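You operate a simulated robot arm through the tools that you are given. There is no shell and no other tool.

You run a simulated robot arm. Do the job below in one go: nothing can be reset, and whatever is moved stays where it is left.

JOB
Bend-test the brown carrier's plate at stop 2.
Fine: set the bend stop before you pull the bend lever down to it; raise the lever again; leave the carrier docked.

It is judged by the outcome, as a careful person would: the job done as asked, and still so three seconds after it is handed in. It fails if anything else is knocked over, pushed out of place, dropped, spilled or broken.

ROBOT AND FRAMES
A 7-joint arm with a fingered hand, fixed in place. Base frame: the origin is on the floor under the middle of its stand, x ahead of it, y to its left, z up; the work surface is at about z = 0.9. Readings come in m, degrees, newtons and seconds.
With the tool pointing down near the work surface it reaches from about 0.36 to 0.84 m from the base axis. Its first joint turns from -115.0 to 115.0 degrees. Payload 5 kg.
The TCP is the grasp point between the finger pads, 0.032 m short of the fingertips. In the tool frame z runs along the fingers and y along their closing line. The gripper opens to 0.16 m; its body begins 0.089 m behind the TCP. The gripper is a hand of 4 fingers: y runs from the thumb to the fingers, the wrist lies at [0, 0, -0.267] in the tool frame, and closing takes about 1.5 s.
Orientation is told as [roll, pitch, yaw] about the base's x, y, z axes, in that order, counted from this pose: with the fingers straight down and closing along the base's y, the tool's x points along the base's -x, its y along +y and its z along -z.

CONTROLS
- The arm moves only by the tool send_rows. Its argument "targets" is a list of rows, each a list of 7 numbers: the shift along the base's x, y, z in m, then the turn, a rotation vector about the base's x, y, z in degrees, then the closure, from 0 (fully open) to 1 (shut). In form: [[x, y, z, wx, wy, wz, gripper], ...]. A call has 1 to 20 rows; each row shifts and turns the commanded pose from where the row before left it. A row lasts 0.2 s, in which the tool goes at most 0.05 m and 8.6 degrees; a call with a longer step from one row to the next is refused whole, and so is a gripper value outside its range. A pose out of reach is approached as far as the arm can. The call stops where the force on the tool passes 40 N (or 10 N more than at its start, if that is more) or the arm is blocked; 0.2 s more then pass. The fingers move at their own pace (about 0.108 m/s each) and stop on an object; they squeeze with about 23 N. The grip force told is the motor's: it shows also when the fingers shut on nothing. Time passes only in rows, and 0.2 s behind the last, so rows that do not move let the fingers close. The reply holds the time, the measured pose of the TCP, the force on the tool along the base axes, the opening and the grip force, in the units named above and with some noise, with the torque about the TCP (base axes, N m) and any sound that the robot's microphone picked up.
- Cameras (640 x 400 px; columns grow to the right, rows downward): "scene" is fixed at [0.3974, 0.6486, 1.4941]; the picture's right is [-0.98, 0.18, 0.00], its down [0.06, 0.30, -0.95] and it looks along [-0.18, -0.94, -0.31] (base axes); focal length 326 px, centre (320, 200). "wrist" rides on the gripper at [0.08, -0.004, -0.114] in the tool frame; the picture's right is [0.05, 1.00, 0.00], its down [-0.82, 0.04, -0.58] and it looks along [-0.58, 0.03, 0.82] (tool axes); focal length 265 px, centre (320, 200). There is no depth. A picture from a camera that has moved, and an enlarged one, comes with that camera's place and axes in the base frame and with its lens.
- capture(camera): a new picture of that camera. The clock stands still meanwhile.
- raise_lower(by): slides the trunk up (or, below 0, down) by that many m; the arm rides with it, the base frame stays. It gives what a move gives, with no picture.
- grasp_type(shape): the hand has 4 fingers and takes this shape, open, in about a second: jaw (thumb against the fingers, like two jaws); tri (thumb and two fingers); tip (a fingertip pinch); poke (one finger out to press); point (the index stretched); flat (the hand flat); cup (the hand cupped); fist (a fist). The gripper value then closes the fingers along that shape, each until it touches; the sizes above hold for jaw. It gives what a move gives, with no picture.
- close_up(camera, box): a new picture of the part [left, top, right, bottom] of that camera's present view, enlarged. The clock stands still meanwhile.
- hand_in(): hands the job in; it is judged then, once.

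Places have to be worked out from the pictures, the camera data and where the tool is seen. Open the gripper and draw the arm clear of the work before you hand the job in, unless the task says otherwise.

The tools are called as name(argument=value, ...) on one line, values as JSON. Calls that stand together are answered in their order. send_rows: Moves the arm, as the interface text tells. Its arguments: {"type":"object","properties":{"targets":{"type":"array","items":{"type":"array","items":{"type":"number"}}}},"required":["targets"]} The other tools are called the same way: raise_lower (by) moves the trunk up or down; grasp_type (shape) gives the hand a shape; capture (camera) takes a picture; close_up (camera, box) takes an enlarged picture of a part of a camera's view; hand_in () hands the job in.

At the start:

```text
t: 0.0
position: [0.1925, -0.4187, 1.3714]
ee_rot: [0.0, 0.0, 0.0]
wrist_force: [-0.6, 0.0, 0.5]
moment: [-0.01, -0.01, 0.01]
grip_width: 0.1599
gripper_force: 0.1
shape: jaw
trunk travel left (down, up): [-0.925, 0.065]
```

scene: 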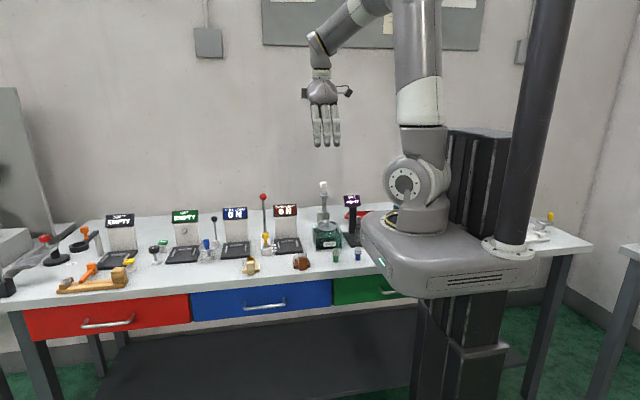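
wrist: 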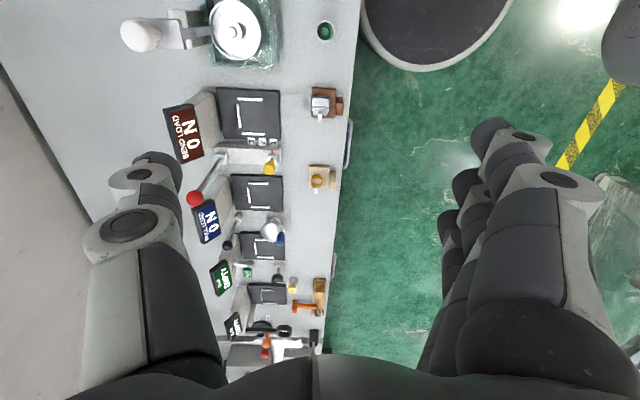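

The pictures show a row of test stations along the bench with small carriers in front of them. I'll take enlarged pictures to read the signs and find the brown carrier.

close_up(camera="scene", box=[200, 180, 380, 290])

close_up(camera="scene", box=[40, 190, 220, 300])

close_up(camera="wrist", box=[100, 60, 360, 220])

close_up(camera="wrist", box=[160, 180, 360, 370])

```text
3.56 times, centred on (290, 235) of scene
camera zoom: at [0.3974, 0.6486, 1.4941], right [-0.98, 0.18, 0.0], down [0.06, 0.3, -0.95], along [-0.18, -0.94, -0.31], focal length 1161 px, centre (427, 76)
```

zoom: 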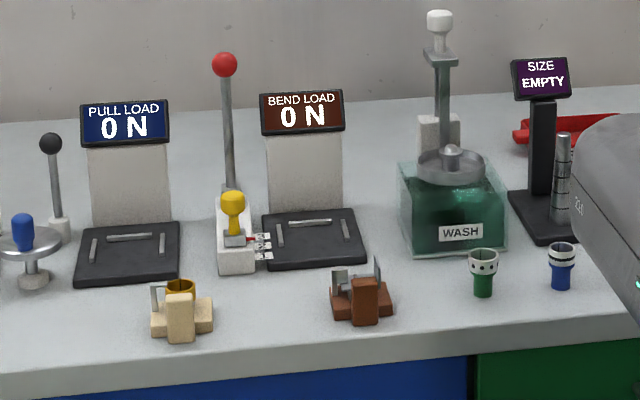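

```text
3.56 times, centred on (130, 245) of scene
camera zoom: at [0.3974, 0.6486, 1.4941], right [-0.98, 0.18, 0.0], down [0.06, 0.3, -0.95], along [-0.18, -0.94, -0.31], focal length 1161 px, centre (996, 40)
```

zoom: 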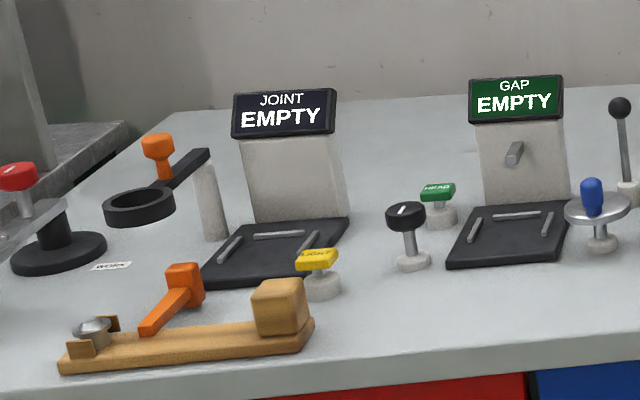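

```text
2.46 times, centred on (230, 140) of wrist
camera zoom: at [0.1127, -0.4229, 1.4851], right [-0.05, 1.0, 0.0], down [0.82, 0.04, 0.58], along [0.58, 0.03, -0.82], focal length 653 px, centre (542, 348)
```

zoom: 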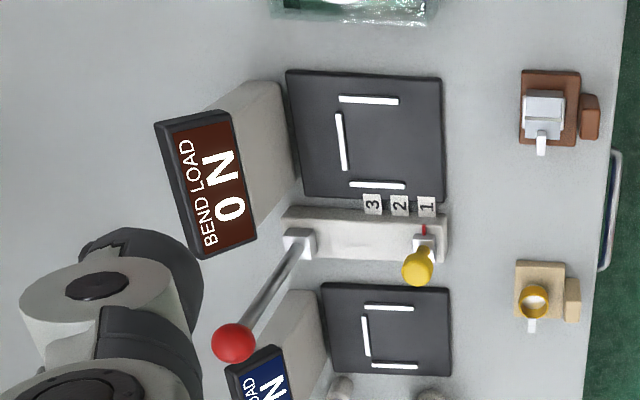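

```text
2.11 times, centred on (260, 275) of wrist
camera zoom: at [0.1127, -0.4229, 1.4851], right [-0.05, 1.0, 0.0], down [0.82, 0.04, 0.58], along [0.58, 0.03, -0.82], focal length 559 px, centre (446, 42)
```

zoom: 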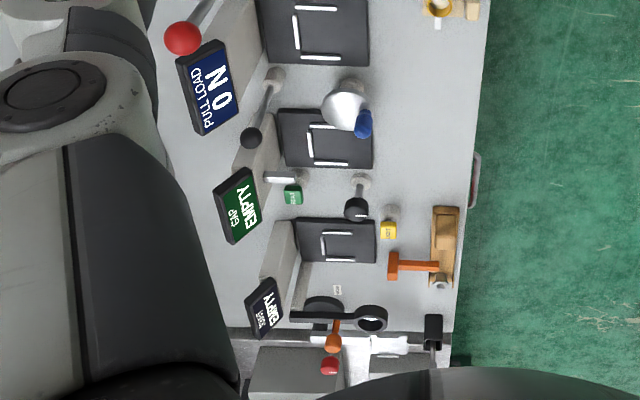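

The bend station (brown sign) is around x 0.30, y -0.56, with its red-ball lever near (0.39, -0.63, 1.10) and a yellow stop slider now at 1. The brown carrier is near (0.26, -0.41). I'll move lower and closer to look at it in detail, keeping well above the lever ball.

send_rows(targets=[[0, 0, -0.03, 0, 0, 0, 0], [0, 0, -0.03, 0, 0, 0, 0], [0, 0, -0.03, 0, 0, 0, 0], [0, 0, -0.03, 0, 0, 0, 0], [0, 0, 0, 0, 0, 0, 0]])

capture(camera="wrist")

close_up(camera="wrist", box=[100, 40, 360, 200])

```text
t: 1.2
position: [0.1933, -0.4186, 1.2515]
ee_rot: [0.1, 0.0, 0.1]
wrist_force: [-0.6, 0.1, 0.4]
moment: [0.02, -0.04, 0.0]
grip_width: 0.1599
gripper_force: 0.0
shape: jaw
trunk travel left (down, up): [-0.925, 0.065]
```

```text
taken
camera wrist: at [0.112, -0.422, 1.3663], right [-0.05, 1.0, 0.0], down [0.82, 0.04, 0.58], along [0.58, 0.03, -0.82], focal length 265 px, centre (320, 200)
```

wrist: 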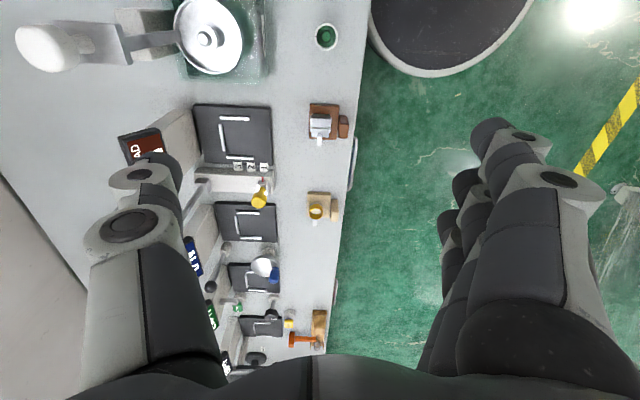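

```text
2.46 times, centred on (230, 120) of wrist
camera zoom: at [0.112, -0.422, 1.3663], right [-0.05, 1.0, 0.0], down [0.82, 0.04, 0.58], along [0.58, 0.03, -0.82], focal length 653 px, centre (542, 397)
```

zoom: 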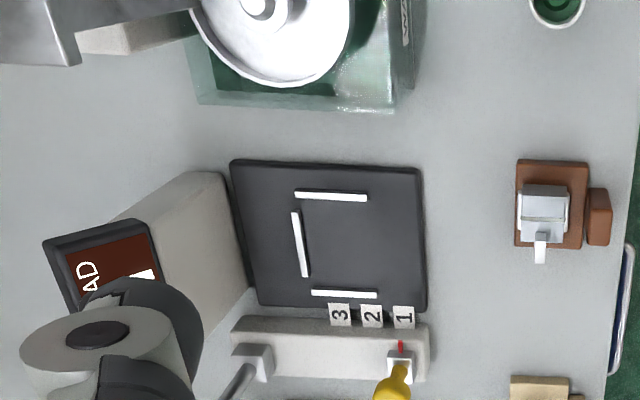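

The closer view gives the carrier base at about x 0.232–0.293, y -0.432 to -0.382, with its handle block toward +y; the bend dock's rails open toward +y and are centred near (0.303, -0.56). I'll turn the hand -90° so the wrist camera looks at the station from the front, staying high.

send_rows(targets=[[0.01, 0, -0.005, 0, 0, -8.2, 0], [0.012, 0, -0.01, 0, 0, -8.2, 0], [0.012, 0, -0.01, 0, 0, -8.2, 0], [0.012, 0, -0.01, 0, 0, -8.2, 0], [0.012, 0, -0.01, 0, 0, -8.2, 0], [0.012, 0, -0.01, 0, 0, -8.2, 0], [0.012, 0, -0.01, 0, 0, -8.2, 0], [0.012, 0, -0.01, 0, 0, -8.2, 0], [0.012, 0, -0.01, 0, 0, -8.2, 0], [0.012, 0, -0.01, 0, 0, -8.2, 0], [0.009, 0, -0.005, 0, 0, -8.0, 0], [0, 0, 0, 0, 0, 0, 0]])

capture(camera="wrist")

capture(camera="scene")

```text
t: 3.8
position: [0.3202, -0.4184, 1.1508]
ee_rot: [0.1, 0.0, -90.1]
wrist_force: [0.4, -0.1, 0.2]
moment: [-0.02, 0.03, 0.0]
grip_width: 0.1599
gripper_force: 0.1
shape: jaw
trunk travel left (down, up): [-0.925, 0.065]
```

```text
taken
camera wrist: at [0.3154, -0.3384, 1.2641], right [1.0, 0.05, 0.0], down [0.04, -0.82, 0.58], along [0.03, -0.58, -0.82], focal length 265 px, centre (320, 200)
```

wrist: 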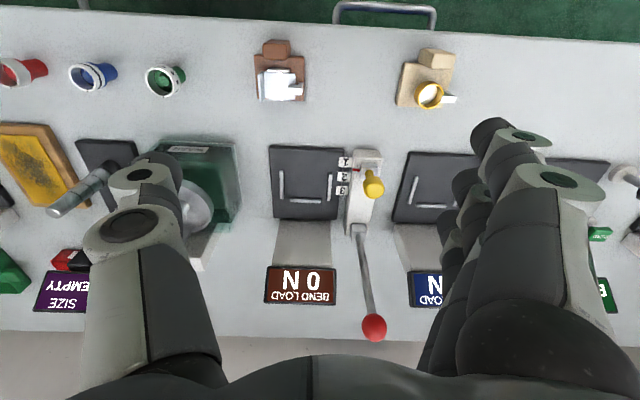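

```text
taken
```

scene: 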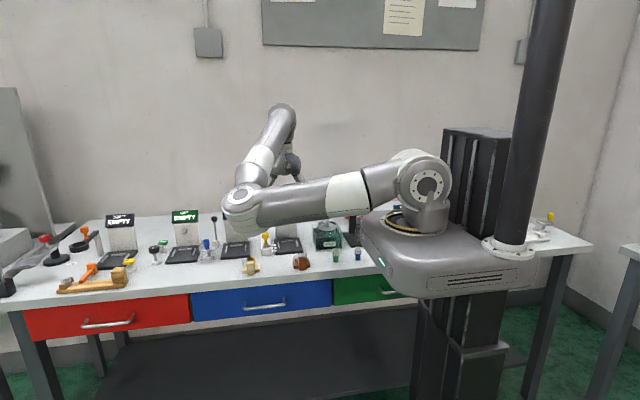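

The station is well in view from the front now. I'll enlarge the dock, the stop slider and the carrier.

close_up(camera="wrist", box=[260, 130, 400, 220])

close_up(camera="wrist", box=[240, 30, 320, 110])

close_up(camera="wrist", box=[250, 130, 410, 350])

```text
4.44 times, centred on (330, 175) of wrist
camera zoom: at [0.3154, -0.3384, 1.2641], right [1.0, 0.05, 0.0], down [0.04, -0.82, 0.58], along [0.03, -0.58, -0.82], focal length 1180 px, centre (276, 311)
```

zoom: 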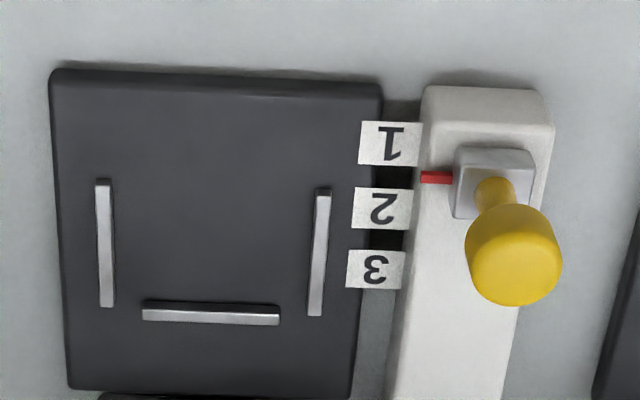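

```text
5.00 times, centred on (280, 70) of wrist
camera zoom: at [0.3154, -0.3384, 1.2641], right [1.0, 0.05, 0.0], down [0.04, -0.82, 0.58], along [0.03, -0.58, -0.82], focal length 1327 px, centre (520, 850)
```

zoom: 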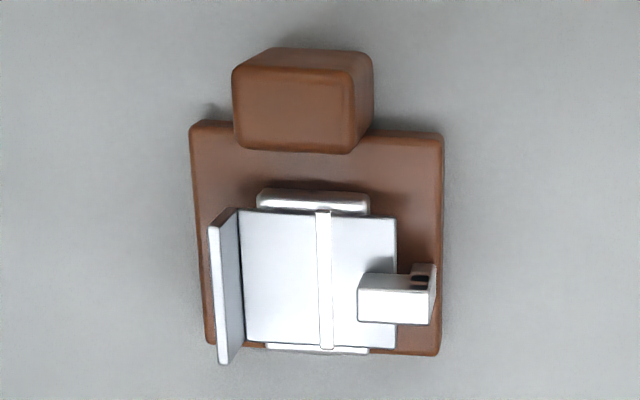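

```text
1.82 times, centred on (330, 240) of wrist
camera zoom: at [0.3154, -0.3384, 1.2641], right [1.0, 0.05, 0.0], down [0.04, -0.82, 0.58], along [0.03, -0.58, -0.82], focal length 483 px, centre (302, 127)
```

zoom: 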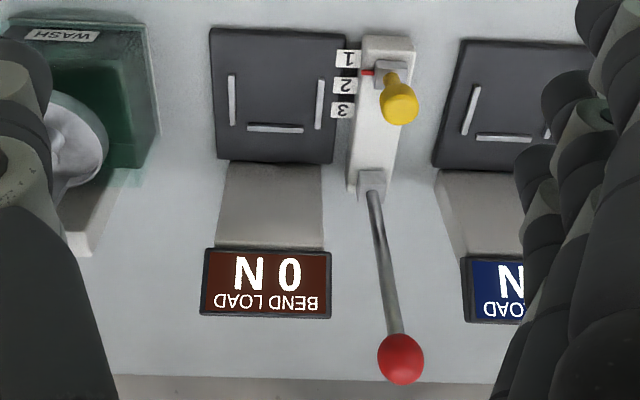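

The pointer (y ≈ -0.517) is at stop 1. Labels 2 and 3 sit about 25 mm and 50 mm further toward the lever, so stop 2 is near y -0.542; the yellow knob cap is near (0.391, -0.517, 0.977). Before touching anything I'll try the tip pinch shape up here to see how the fingers sit.

grasp_type(shape="tip")

capture(camera="wrist")

close_up(camera="scene", box=[220, 90, 340, 190])

```text
t: 4.7
position: [0.3202, -0.4182, 1.1503]
ee_rot: [0.0, 0.0, -90.0]
wrist_force: [0.3, 0.3, -0.1]
moment: [0.01, 0.0, 0.0]
grip_width: 0.16
gripper_force: 0.0
shape: tip
trunk travel left (down, up): [-0.925, 0.065]
```

```text
taken
camera wrist: at [0.3153, -0.3385, 1.2641], right [1.0, 0.05, 0.0], down [0.04, -0.82, 0.58], along [0.03, -0.58, -0.82], focal length 265 px, centre (320, 200)
```

wrist: 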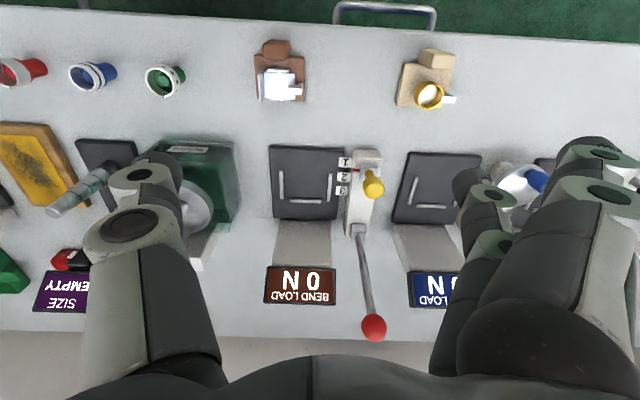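

```text
4.00 times, centred on (280, 140) of scene
camera zoom: at [0.3974, 0.6486, 1.4941], right [-0.98, 0.18, 0.0], down [0.06, 0.3, -0.95], along [-0.18, -0.94, -0.31], focal length 1306 px, centre (480, 440)
```

zoom: 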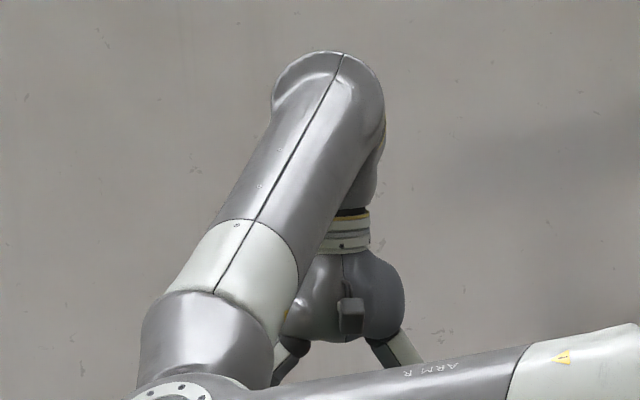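

The tip shape spreads some fingers and leaves others more forward. I'll close partway in the air to see which fingers meet the thumb and where.

send_rows(targets=[[0, 0, 0, 0, 0, 0, 0.6], [0, 0, 0, 0, 0, 0, 0.6], [0, 0, 0, 0, 0, 0, 0.6], [0, 0, 0, 0, 0, 0, 0.6], [0, 0, 0, 0, 0, 0, 0.6]])

capture(camera="wrist")

```text
t: 5.9
position: [0.3203, -0.4194, 1.1509]
ee_rot: [0.0, 0.0, -90.1]
wrist_force: [-0.3, -1.1, -0.1]
moment: [0.0, 0.0, -0.02]
grip_width: 0.0646
gripper_force: 0.0
shape: tip
trunk travel left (down, up): [-0.925, 0.065]
```

```text
taken
camera wrist: at [0.3153, -0.3384, 1.2641], right [1.0, 0.05, 0.0], down [0.04, -0.82, 0.58], along [0.03, -0.58, -0.82], focal length 265 px, centre (320, 200)
```

wrist: 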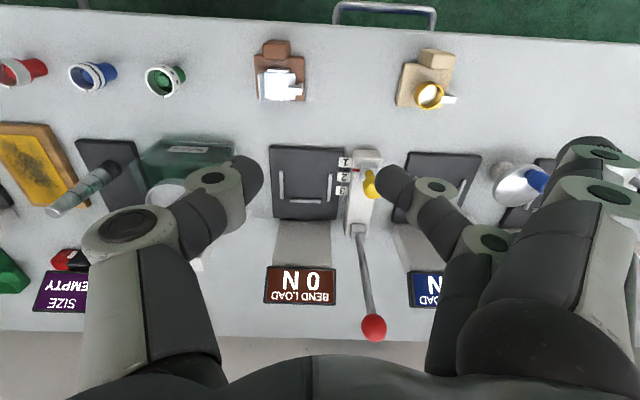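

Only the thumb and one finger pinch in "tip", and the others stay spread wide, which could hit neighbouring stations. I'll compare with the jaw and tri shapes partly closed.

grasp_type(shape="jaw")

send_rows(targets=[[0, 0, 0, 0, 0, 0, 0.7], [0, 0, 0, 0, 0, 0, 0.7], [0, 0, 0, 0, 0, 0, 0.7], [0, 0, 0, 0, 0, 0, 0.7], [0, 0, 0, 0, 0, 0, 0.7], [0, 0, 0, 0, 0, 0, 0.7]])

capture(camera="wrist")

grasp_type(shape="tri")

send_rows(targets=[[0, 0, 0, 0, 0, 0, 0.7], [0, 0, 0, 0, 0, 0, 0.7], [0, 0, 0, 0, 0, 0, 0.7], [0, 0, 0, 0, 0, 0, 0.7], [0, 0, 0, 0, 0, 0, 0.7], [0, 0, 0, 0, 0, 0, 0.7]])

capture(camera="wrist")

```text
t: 6.8
position: [0.3191, -0.4182, 1.1506]
ee_rot: [0.0, 0.1, -90.0]
wrist_force: [0.1, 0.0, 0.0]
moment: [-0.01, 0.01, 0.0]
grip_width: 0.16
gripper_force: 0.1
shape: jaw
trunk travel left (down, up): [-0.925, 0.065]
```

```text
t: 8.2
position: [0.319, -0.4181, 1.1505]
ee_rot: [-0.1, -0.1, -90.0]
wrist_force: [-1.2, -0.6, 0.2]
moment: [0.02, 0.0, 0.0]
grip_width: 0.0484
gripper_force: 0.1
shape: jaw
trunk travel left (down, up): [-0.925, 0.065]
```

```text
taken
camera wrist: at [0.3153, -0.3384, 1.2641], right [1.0, 0.05, 0.0], down [0.04, -0.82, 0.58], along [0.03, -0.58, -0.82], focal length 265 px, centre (320, 200)
```

wrist: 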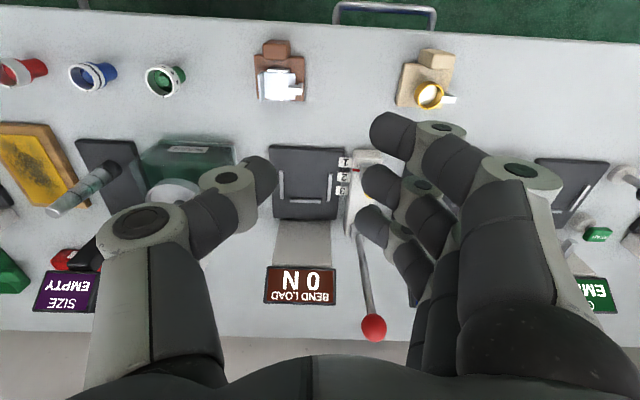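

```text
t: 9.1
position: [0.3192, -0.4182, 1.1513]
ee_rot: [0.0, 0.0, -90.0]
wrist_force: [0.4, 0.0, -0.7]
moment: [0.01, 0.01, 0.03]
grip_width: 0.1597
gripper_force: 0.1
shape: tri
trunk travel left (down, up): [-0.925, 0.065]
```

```text
t: 10.5
position: [0.3194, -0.4188, 1.1499]
ee_rot: [0.0, 0.0, -90.0]
wrist_force: [0.3, -0.1, -0.5]
moment: [-0.02, 0.0, -0.03]
grip_width: 0.0484
gripper_force: 0.0
shape: tri
trunk travel left (down, up): [-0.925, 0.065]
```

```text
taken
camera wrist: at [0.3153, -0.3384, 1.2641], right [1.0, 0.05, 0.0], down [0.04, -0.82, 0.58], along [0.03, -0.58, -0.82], focal length 265 px, centre (320, 200)
```

wrist: 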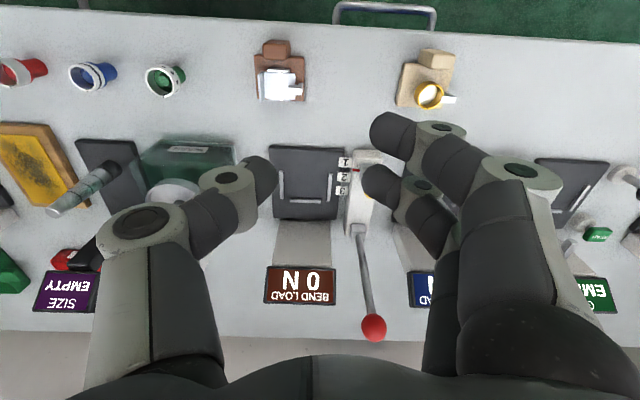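

Jaw keeps all fingers compact when partly closed, so it suits this crowded place best. I'll get high-magnification side views of the carrier, the slider and the lever from the fixed camera.

grasp_type(shape="jaw")

close_up(camera="scene", box=[280, 246, 320, 276])

close_up(camera="scene", box=[250, 190, 310, 260])

close_up(camera="wrist", box=[252, 38, 308, 106])

```text
t: 11.4
position: [0.3206, -0.4194, 1.1506]
ee_rot: [0.0, 0.1, -90.0]
wrist_force: [0.3, -0.8, -0.6]
moment: [0.02, -0.01, 0.0]
grip_width: 0.1599
gripper_force: 0.1
shape: jaw
trunk travel left (down, up): [-0.925, 0.065]
```

```text
13.33 times, centred on (300, 261) of scene
camera zoom: at [0.3974, 0.6486, 1.4941], right [-0.98, 0.18, 0.0], down [0.06, 0.3, -0.95], along [-0.18, -0.94, -0.31], focal length 4353 px, centre (587, -613)
```

zoom: 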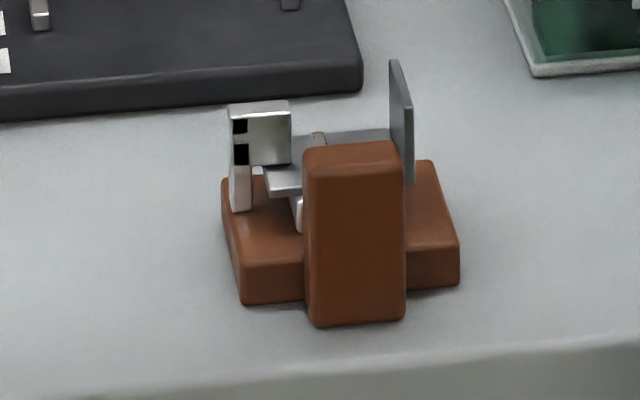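

```text
5.71 times, centred on (280, 225) of scene
camera zoom: at [0.3974, 0.6486, 1.4941], right [-0.98, 0.18, 0.0], down [0.06, 0.3, -0.95], along [-0.18, -0.94, -0.31], focal length 1865 px, centre (549, 57)
```

zoom: 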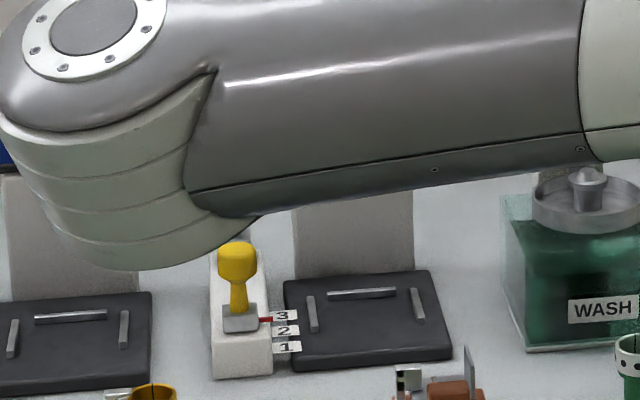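

```text
5.88 times, centred on (280, 72) of wrist
camera zoom: at [0.3153, -0.3384, 1.2641], right [1.0, 0.05, 0.0], down [0.04, -0.82, 0.58], along [0.03, -0.58, -0.82], focal length 1561 px, centre (555, 953)
```

zoom: 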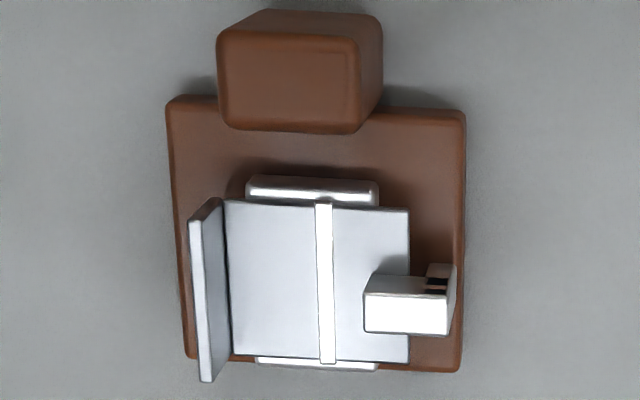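

The enlarged view shows the carrier: a tall brown handle block (about 26 mm wide, top z ≈ 0.946), a thin base, a plate on a small stand, and posts beside it. The knob cap spans z ≈ 0.97–0.99. I'll set the stop first, so I tilt the hand 25° with the wrist leaning toward me to clear the lever, partly close the fingers, and go above the knob.

send_rows(targets=[[0.014, 0, 0, -8.3, 0, 0, 0.66], [0.014, 0, 0, -8.3, 0, 0, 0.66], [0.014, 0, 0, -8.4, 0, 0, 0.66], [0.014, -0.02, -0.02, 0, 0, 0, 0.66], [0.014, -0.03, -0.03, 0, 0, 0, 0.66], [0, -0.03, -0.03, 0, 0, 0, 0.66], [0, -0.012, -0.01, 0, 0, 0, 0.66], [0, 0, 0, 0, 0, 0, 0.66]])

capture(camera="wrist")

close_up(camera="scene", box=[220, 160, 320, 260])

```text
t: 12.6
position: [0.3039, -0.4357, 1.2123]
ee_rot: [10.2, -25.9, -92.9]
wrist_force: [0.4, 0.4, 0.5]
moment: [-0.02, 0.03, 0.02]
grip_width: 0.0546
gripper_force: 0.0
shape: jaw
out of reach, approached as far as the arm can: row 1, 2, 3, 4, 5
trunk travel left (down, up): [-0.925, 0.065]
stopped in row 5: the arm was blocked; the commanded pose is now the measured one
```

```text
taken
camera wrist: at [0.2837, -0.3142, 1.2773], right [0.99, 0.07, 0.14], down [-0.08, -0.48, 0.87], along [0.13, -0.87, -0.47], focal length 265 px, centre (320, 200)
```

wrist: 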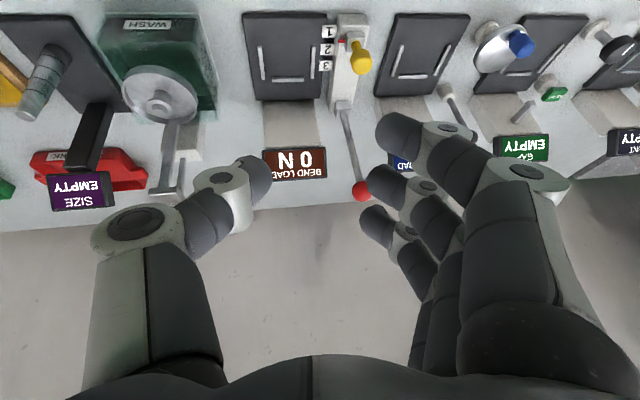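

```text
4.00 times, centred on (270, 210) of scene
camera zoom: at [0.3974, 0.6486, 1.4941], right [-0.98, 0.18, 0.0], down [0.06, 0.3, -0.95], along [-0.18, -0.94, -0.31], focal length 1306 px, centre (520, 160)
```

zoom: 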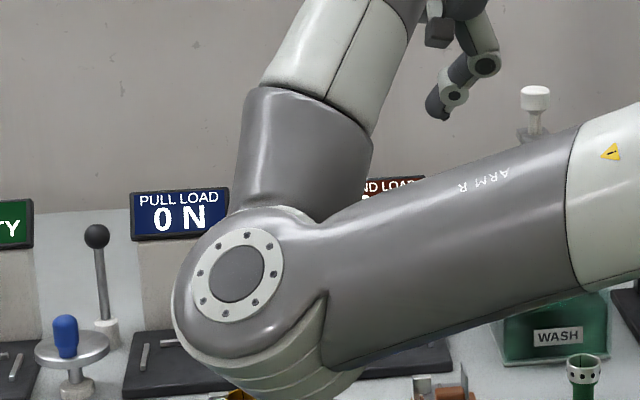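

The arm reports the tilt there as out of reach and it stopped partway in free space; the elbow has swung low to the side. I'll look at the whole arm before moving further.

capture(camera="scene")

```text
taken
```

scene: 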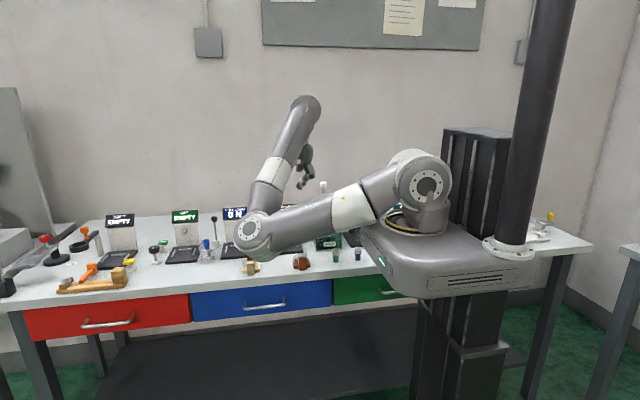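

The elbow hangs low in front of the bench, touching nothing. I'll level the hand again and rise, then check how the arm folds so I can keep the elbow up.

send_rows(targets=[[0, 0, 0.01, 6.55, 2.4, 0.15, 0.66], [0, 0, 0.02, 6.55, 2.4, 0.15, 0.66], [0, 0, 0.03, 6.55, 2.4, 0.15, 0.66], [0, 0, 0.03, 6.55, 2.3, 0.15, 0.66], [0, 0, 0.03, 0, 0, 0, 0.66], [0, 0, 0.03, 0, 0, 0, 0.66], [0, 0, 0, 0, 0, 0, 0.66]])

capture(camera="scene")

```text
t: 14.2
position: [0.3031, -0.4357, 1.36]
ee_rot: [-0.4, 0.3, -89.7]
wrist_force: [0.1, 0.5, 0.5]
moment: [0.0, 0.02, 0.0]
grip_width: 0.0548
gripper_force: 0.0
shape: jaw
trunk travel left (down, up): [-0.925, 0.065]
```

```text
taken
```

scene: 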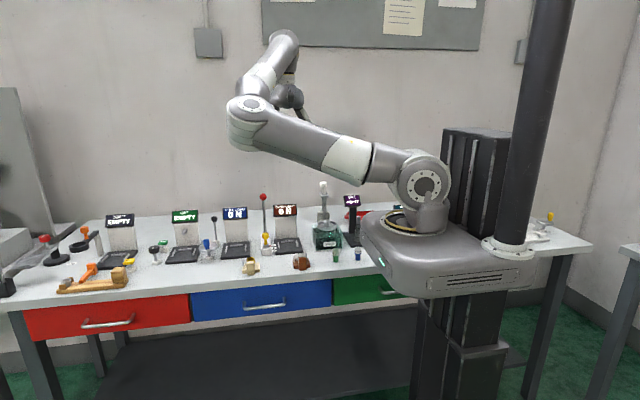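

The elbow swivels outward when the hand is at yaw -90, which suggests a wrist joint limit on that side. I'll turn the hand back to yaw 0 at this height and look at the elbow.

send_rows(targets=[[0, 0, 0, 0, 0, 8.3, 0.66], [0, 0, 0, 0, 0, 8.3, 0.66], [0, 0, 0, 0, 0, 8.3, 0.66], [0, 0, 0, 0, 0, 8.3, 0.66], [0, 0, 0, 0, 0, 8.3, 0.66], [0, 0, 0, 0, 0, 8.3, 0.66], [0, 0, 0, 0, 0, 8.3, 0.66], [0, 0, 0, 0, 0, 8.3, 0.66], [0, 0, 0, 0, 0, 8.3, 0.66], [0, 0, 0, 0, 0, 8.3, 0.66], [0, 0, 0, 0, 0, 7.0, 0.66], [0, 0, 0, 0, 0, 0, 0.66]])

capture(camera="scene")

```text
t: 16.8
position: [0.3037, -0.4357, 1.3602]
ee_rot: [-0.3, 0.4, 0.4]
wrist_force: [0.0, -0.1, -0.2]
moment: [-0.03, -0.03, -0.01]
grip_width: 0.0548
gripper_force: 0.1
shape: jaw
trunk travel left (down, up): [-0.925, 0.065]
```

```text
taken
```

scene: 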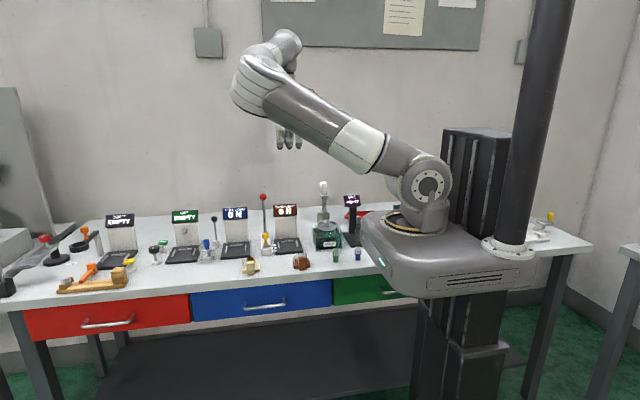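

Turning toward yaw 0 raises the elbow. I'll continue to yaw +90 and look again.

send_rows(targets=[[0, 0, 0, 0, 0, 8.2, 0.66], [0, 0, 0, 0, 0, 8.2, 0.66], [0, 0, 0, 0, 0, 8.2, 0.66], [0, 0, 0, 0, 0, 8.2, 0.66], [0, 0, 0, 0, 0, 8.2, 0.66], [0, 0, 0, 0, 0, 8.2, 0.66], [0, 0, 0, 0, 0, 8.2, 0.66], [0, 0, 0, 0, 0, 8.2, 0.66], [0, 0, 0, 0, 0, 8.2, 0.66], [0, 0, 0, 0, 0, 8.2, 0.66], [0, 0, 0, 0, 0, 7.6, 0.66], [0, 0, 0, 0, 0, 0, 0.66]])

capture(camera="scene")

```text
t: 19.4
position: [0.3017, -0.436, 1.3587]
ee_rot: [-0.3, 0.4, 90.1]
wrist_force: [0.6, 0.4, 0.2]
moment: [0.02, 0.02, 0.01]
grip_width: 0.055
gripper_force: 0.0
shape: jaw
trunk travel left (down, up): [-0.925, 0.065]
```

```text
taken
```

scene: 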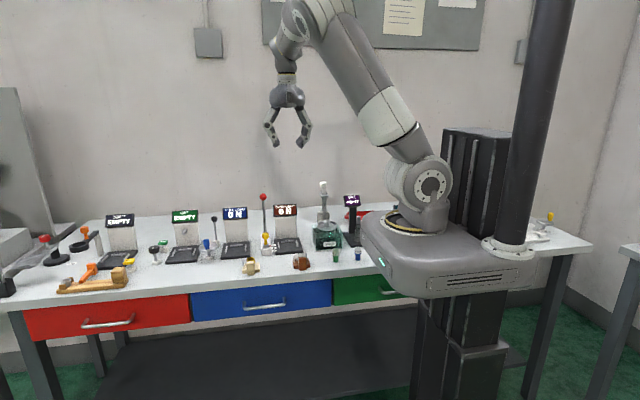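

With yaw +90 the elbow stays up, and the fingers still close along x. I'll tilt the hand by -40° about x here, wrist leaning toward me, and check that it is reachable.

send_rows(targets=[[0, 0, 0, -8, 0, 0, 0.66], [0, 0, 0, -8, 0, 0, 0.66], [0, 0, 0, -8, 0, 0, 0.66], [0, 0, 0, -8, 0, 0, 0.66], [0, 0, 0, -8, 0, 0, 0.66], [0, 0, 0, 0, 0, 0, 0.66]])

capture(camera="scene")

capture(camera="wrist")

```text
t: 20.8
position: [0.3027, -0.4358, 1.3595]
ee_rot: [-0.4, 40.5, 89.8]
wrist_force: [-0.1, 0.1, -0.2]
moment: [-0.01, -0.02, 0.03]
grip_width: 0.0551
gripper_force: 0.1
shape: jaw
trunk travel left (down, up): [-0.925, 0.065]
```

```text
taken
```

scene: 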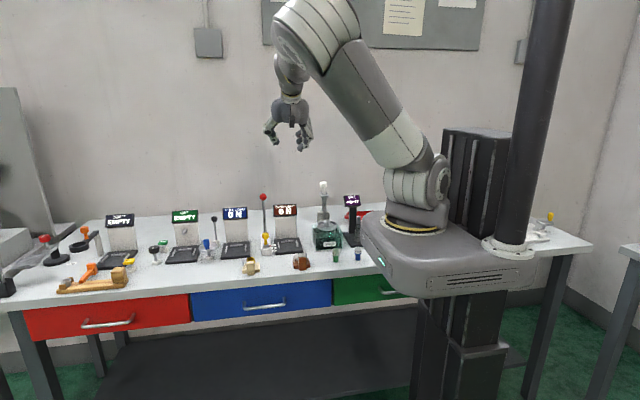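

```text
taken
camera wrist: at [0.3046, -0.4242, 1.4983], right [-1.0, -0.04, 0.03], down [-0.04, 0.99, -0.09], along [-0.02, -0.09, -1.0], focal length 265 px, centre (320, 200)
```

wrist: 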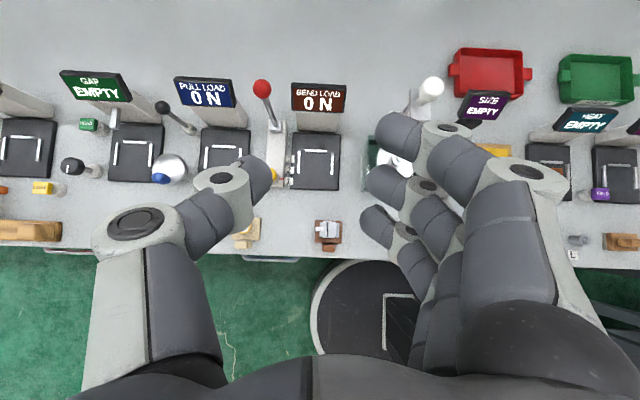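

The tilt is reached with the elbow up, and the wrist camera now looks nearly straight down. I'll take enlarged top-down views to measure positions accurately.

close_up(camera="wrist", box=[240, 120, 360, 260])

close_up(camera="wrist", box=[245, 70, 355, 200])

close_up(camera="wrist", box=[300, 205, 360, 260])

```text
2.86 times, centred on (300, 190) of wrist
camera zoom: at [0.3046, -0.4242, 1.4983], right [-1.0, -0.04, 0.03], down [-0.04, 0.99, -0.09], along [-0.02, -0.09, -1.0], focal length 758 px, centre (377, 229)
```

zoom: 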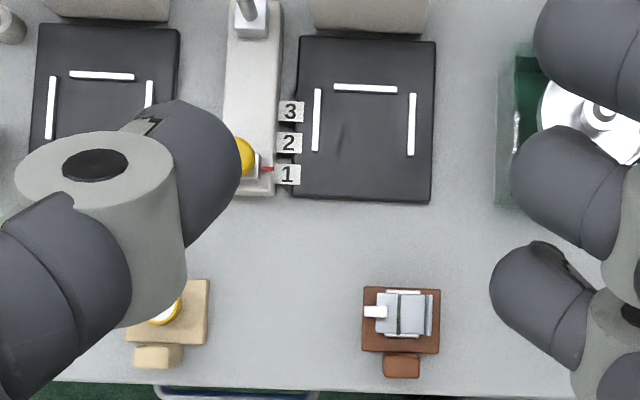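

```text
3.08 times, centred on (300, 135) of wrist
camera zoom: at [0.3046, -0.4242, 1.4983], right [-1.0, -0.04, 0.03], down [-0.04, 0.99, -0.09], along [-0.02, -0.09, -1.0], focal length 817 px, centre (382, 400)
```

zoom: 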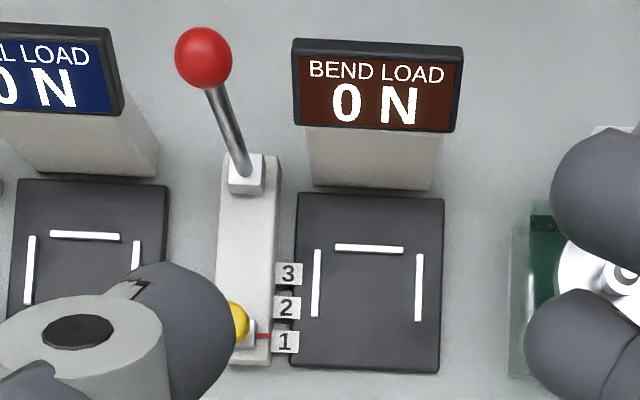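

```text
7.27 times, centred on (330, 232) of wrist
camera zoom: at [0.3046, -0.4242, 1.4983], right [-1.0, -0.04, 0.03], down [-0.04, 0.99, -0.09], along [-0.02, -0.09, -1.0], focal length 1930 px, centre (247, -36)
```

zoom: 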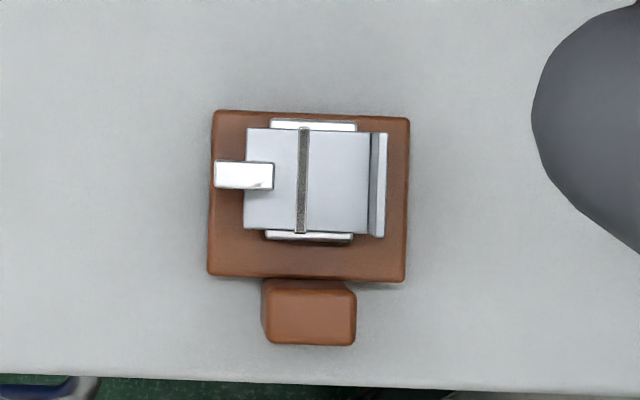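

Top-down measurements: handle centre ≈ (0.269, -0.376), carrier base centre ≈ (0.269, -0.409), dock centre x ≈ 0.304, back rail face y ≈ -0.586. Stop labels sit at y ≈ -0.519, -0.544, -0.569, with the pointer at -0.518. I now go to a point just short of the yellow knob along the tilted approach line.

send_rows(targets=[[0.0125, 0, -0.037, 0, 0, 0, 0.66], [0.0125, 0, -0.037, 0, 0, 0, 0.66], [0.0125, 0, -0.037, 0, 0, 0, 0.66], [0.0125, 0, -0.037, 0, 0, 0, 0.66], [0.0125, 0, -0.037, 0, 0, 0, 0.66], [0.0125, -0.002, -0.037, 0, 0, 0, 0.66], [0.0125, -0.002, -0.037, 0, 0, 0, 0.66], [0, -0.012, -0.02, 0, 0, 0, 0.66], [0, -0.012, -0.02, 0, 0, 0, 0.66], [0, -0.008, -0.014, 0, 0, 0, 0.66], [0, 0, 0, 0, 0, 0, 0.66]])

capture(camera="wrist")

capture(camera="scene")

close_up(camera="scene", box=[220, 180, 320, 260])

```text
t: 23.2
position: [0.3918, -0.4714, 1.0476]
ee_rot: [-0.5, 40.4, 89.7]
wrist_force: [0.0, -0.2, -0.6]
moment: [0.0, -0.01, 0.0]
grip_width: 0.0549
gripper_force: 0.1
shape: jaw
trunk travel left (down, up): [-0.925, 0.065]
```

```text
taken
camera wrist: at [0.3943, -0.4593, 1.1863], right [-1.0, -0.04, 0.03], down [-0.04, 0.99, -0.09], along [-0.02, -0.09, -1.0], focal length 265 px, centre (320, 200)
```

wrist: 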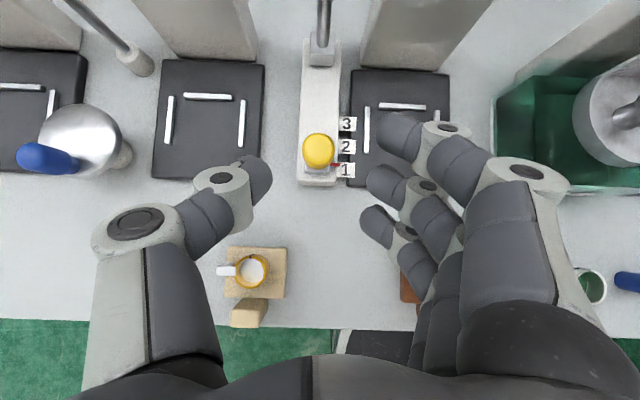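

```text
taken
```

scene: 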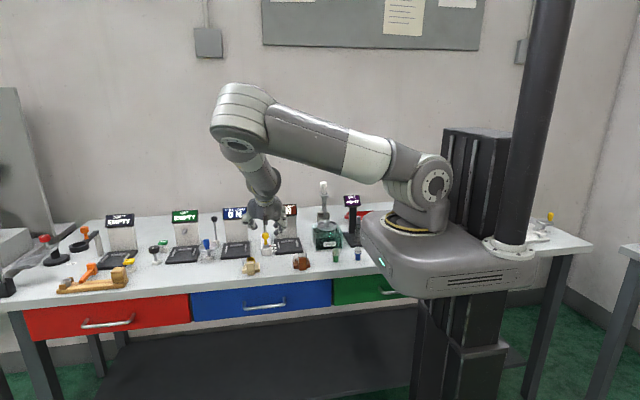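

```text
5.00 times, centred on (270, 220) of scene
camera zoom: at [0.3974, 0.6486, 1.4941], right [-0.98, 0.18, 0.0], down [0.06, 0.3, -0.95], along [-0.18, -0.94, -0.31], focal length 1632 px, centre (570, 100)
```

zoom: 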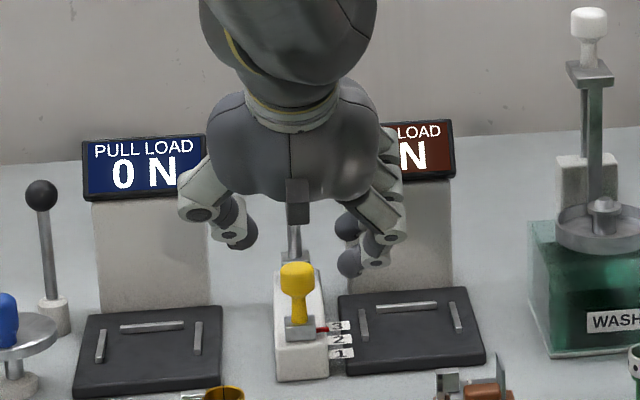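

The knob is centred between thumb and fingers (knob ≈ (0.392, -0.516)). I advance along the approach line to put the pads around the cap, still open.

send_rows(targets=[[0, -0.01, -0.0145, 0, 0, 0, 0.66], [0, -0.01, -0.0145, 0, 0, 0, 0.66], [0, -0.01, -0.0145, 0, 0, 0, 0.66], [0, -0.0095, -0.0135, 0, 0, 0, 0.66], [0, 0, 0, 0, 0, 0, 0.66]])

capture(camera="wrist")

close_up(camera="scene", box=[230, 200, 300, 260])

```text
t: 24.4
position: [0.3922, -0.5119, 0.9902]
ee_rot: [-0.5, 40.4, 89.8]
wrist_force: [0.1, 0.3, 0.1]
moment: [0.01, -0.01, 0.0]
grip_width: 0.0548
gripper_force: 0.1
shape: jaw
trunk travel left (down, up): [-0.925, 0.065]
```

```text
taken
camera wrist: at [0.394, -0.4989, 1.1283], right [-1.0, -0.04, 0.03], down [-0.04, 0.99, -0.09], along [-0.02, -0.09, -1.0], focal length 265 px, centre (320, 200)
```

wrist: 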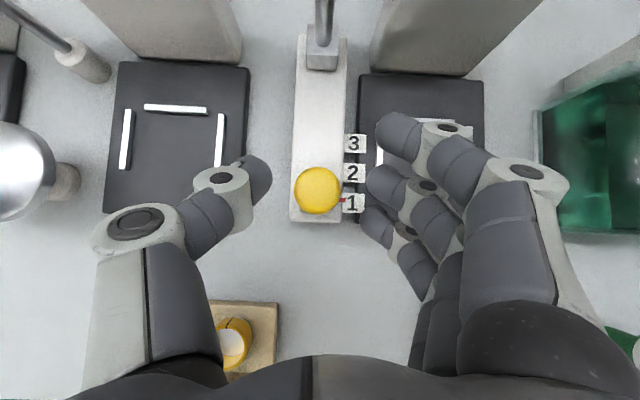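

```text
6.67 times, centred on (265, 230) of scene
camera zoom: at [0.3974, 0.6486, 1.4941], right [-0.98, 0.18, 0.0], down [0.06, 0.3, -0.95], along [-0.18, -0.94, -0.31], focal length 2176 px, centre (687, 0)
```

zoom: 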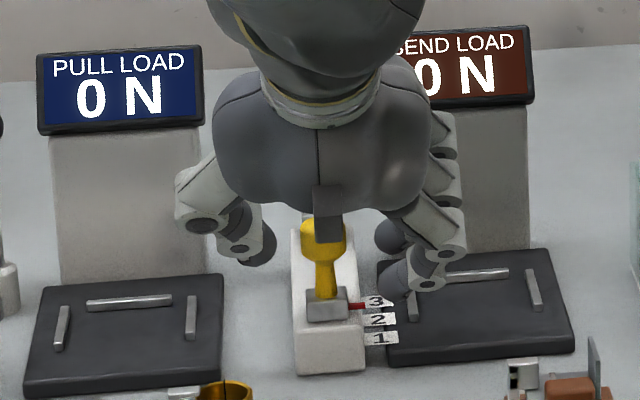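

The cap sits centred between the thumb and the middle finger. I close on it.

send_rows(targets=[[0, 0, 0, 0, 0, 0, 0.8], [0, 0, 0, 0, 0, 0, 0.86], [0, 0, 0, 0, 0, 0, 0.88], [0, 0, 0, 0, 0, 0, 0.88], [0, 0, 0, 0, 0, 0, 0.88]])

capture(camera="wrist")

```text
t: 25.6
position: [0.3922, -0.5104, 0.9889]
ee_rot: [-0.5, 40.4, 89.8]
wrist_force: [1.7, 0.4, 1.6]
moment: [0.02, -0.06, 0.0]
grip_width: 0.0203
gripper_force: 0.1
shape: jaw
trunk travel left (down, up): [-0.925, 0.065]
```

```text
taken
camera wrist: at [0.3945, -0.4988, 1.1282], right [-1.0, -0.04, 0.03], down [-0.04, 0.99, -0.09], along [-0.02, -0.09, -1.0], focal length 265 px, centre (320, 200)
```

wrist: 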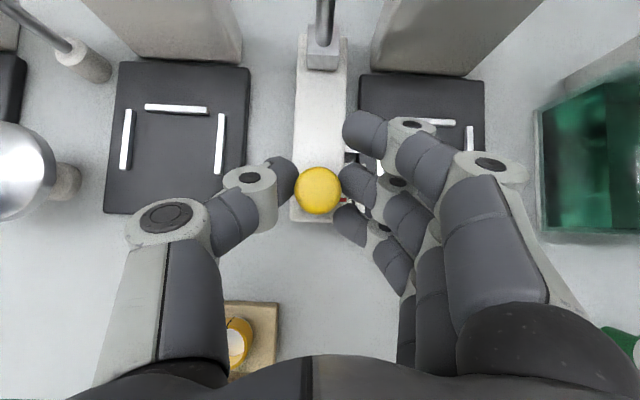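

The fingers are almost at the cap but the grip force is still nil, so I close a little further.

send_rows(targets=[[0, 0, 0, 0, 0, 0, 0.93], [0, 0, 0, 0, 0, 0, 0.93], [0, 0, 0, 0, 0, 0, 0.96], [0, 0, 0, 0, 0, 0, 0.96]])

capture(camera="wrist")

close_up(camera="scene", box=[230, 200, 300, 260])

```text
t: 26.6
position: [0.3935, -0.5113, 0.9897]
ee_rot: [-0.4, 40.4, 89.9]
wrist_force: [3.9, -2.3, 0.7]
moment: [0.08, 0.29, 0.1]
grip_width: 0.0098
gripper_force: 22.9
shape: jaw
trunk travel left (down, up): [-0.925, 0.065]
```

```text
taken
camera wrist: at [0.3949, -0.4991, 1.1282], right [-1.0, -0.04, 0.03], down [-0.04, 0.99, -0.09], along [-0.02, -0.09, -1.0], focal length 265 px, centre (320, 200)
```

wrist: 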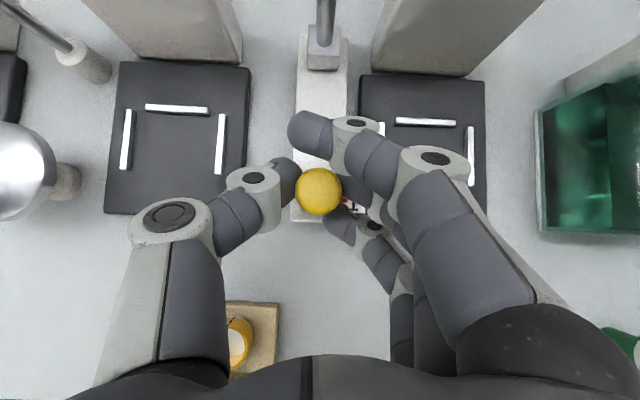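

```text
6.67 times, centred on (265, 230) of scene
camera zoom: at [0.3974, 0.6486, 1.4941], right [-0.98, 0.18, 0.0], down [0.06, 0.3, -0.95], along [-0.18, -0.94, -0.31], focal length 2176 px, centre (687, 0)
```

zoom: 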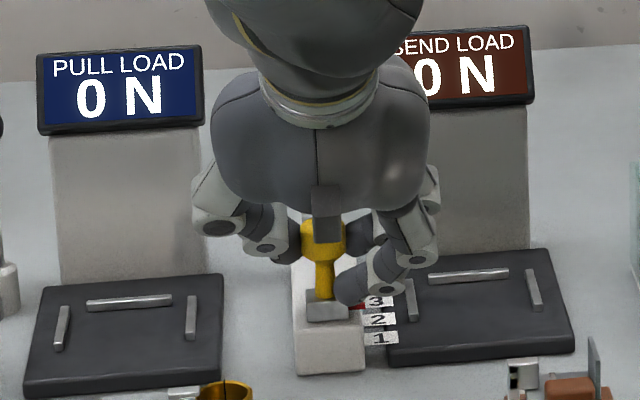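

The middle finger and thumb now hold the cap firmly (22.9 N). I slide it 25 mm toward -y, to stop 2, in small steps.

send_rows(targets=[[0, -0.005, 0, 0, 0, 0, 0.96], [0, -0.005, 0, 0, 0, 0, 0.96], [0, -0.005, 0, 0, 0, 0, 0.96], [0, -0.005, 0, 0, 0, 0, 0.96], [0, -0.005, 0, 0, 0, 0, 0.96], [0, 0, 0, 0, 0, 0, 0.96]])

capture(camera="wrist")

close_up(camera="scene", box=[230, 200, 300, 260])

```text
t: 28.0
position: [0.3923, -0.536, 0.9885]
ee_rot: [-0.5, 40.4, 89.9]
wrist_force: [10.7, -1.2, -0.9]
moment: [-0.01, 0.09, 0.17]
grip_width: 0.01
gripper_force: 23.3
shape: jaw
trunk travel left (down, up): [-0.925, 0.065]
```

```text
taken
camera wrist: at [0.3944, -0.5238, 1.1281], right [-1.0, -0.04, 0.03], down [-0.04, 0.99, -0.09], along [-0.02, -0.09, -1.0], focal length 265 px, centre (320, 200)
```

wrist: 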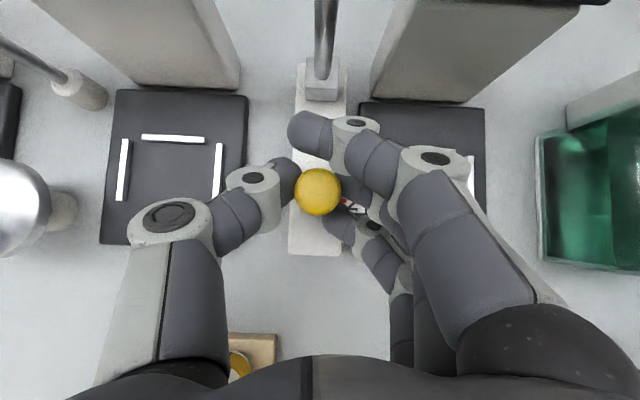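

```text
6.67 times, centred on (265, 230) of scene
camera zoom: at [0.3974, 0.6486, 1.4941], right [-0.98, 0.18, 0.0], down [0.06, 0.3, -0.95], along [-0.18, -0.94, -0.31], focal length 2176 px, centre (687, 0)
```

zoom: 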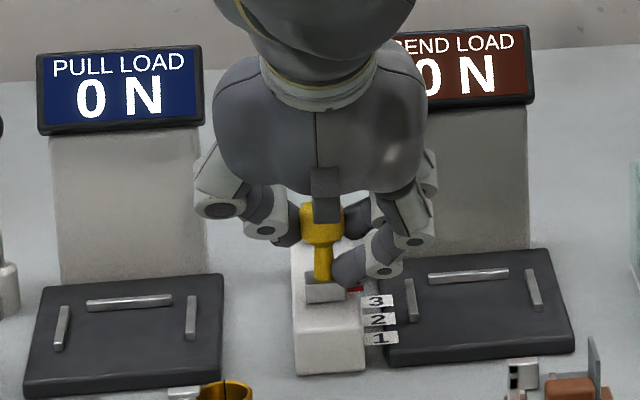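

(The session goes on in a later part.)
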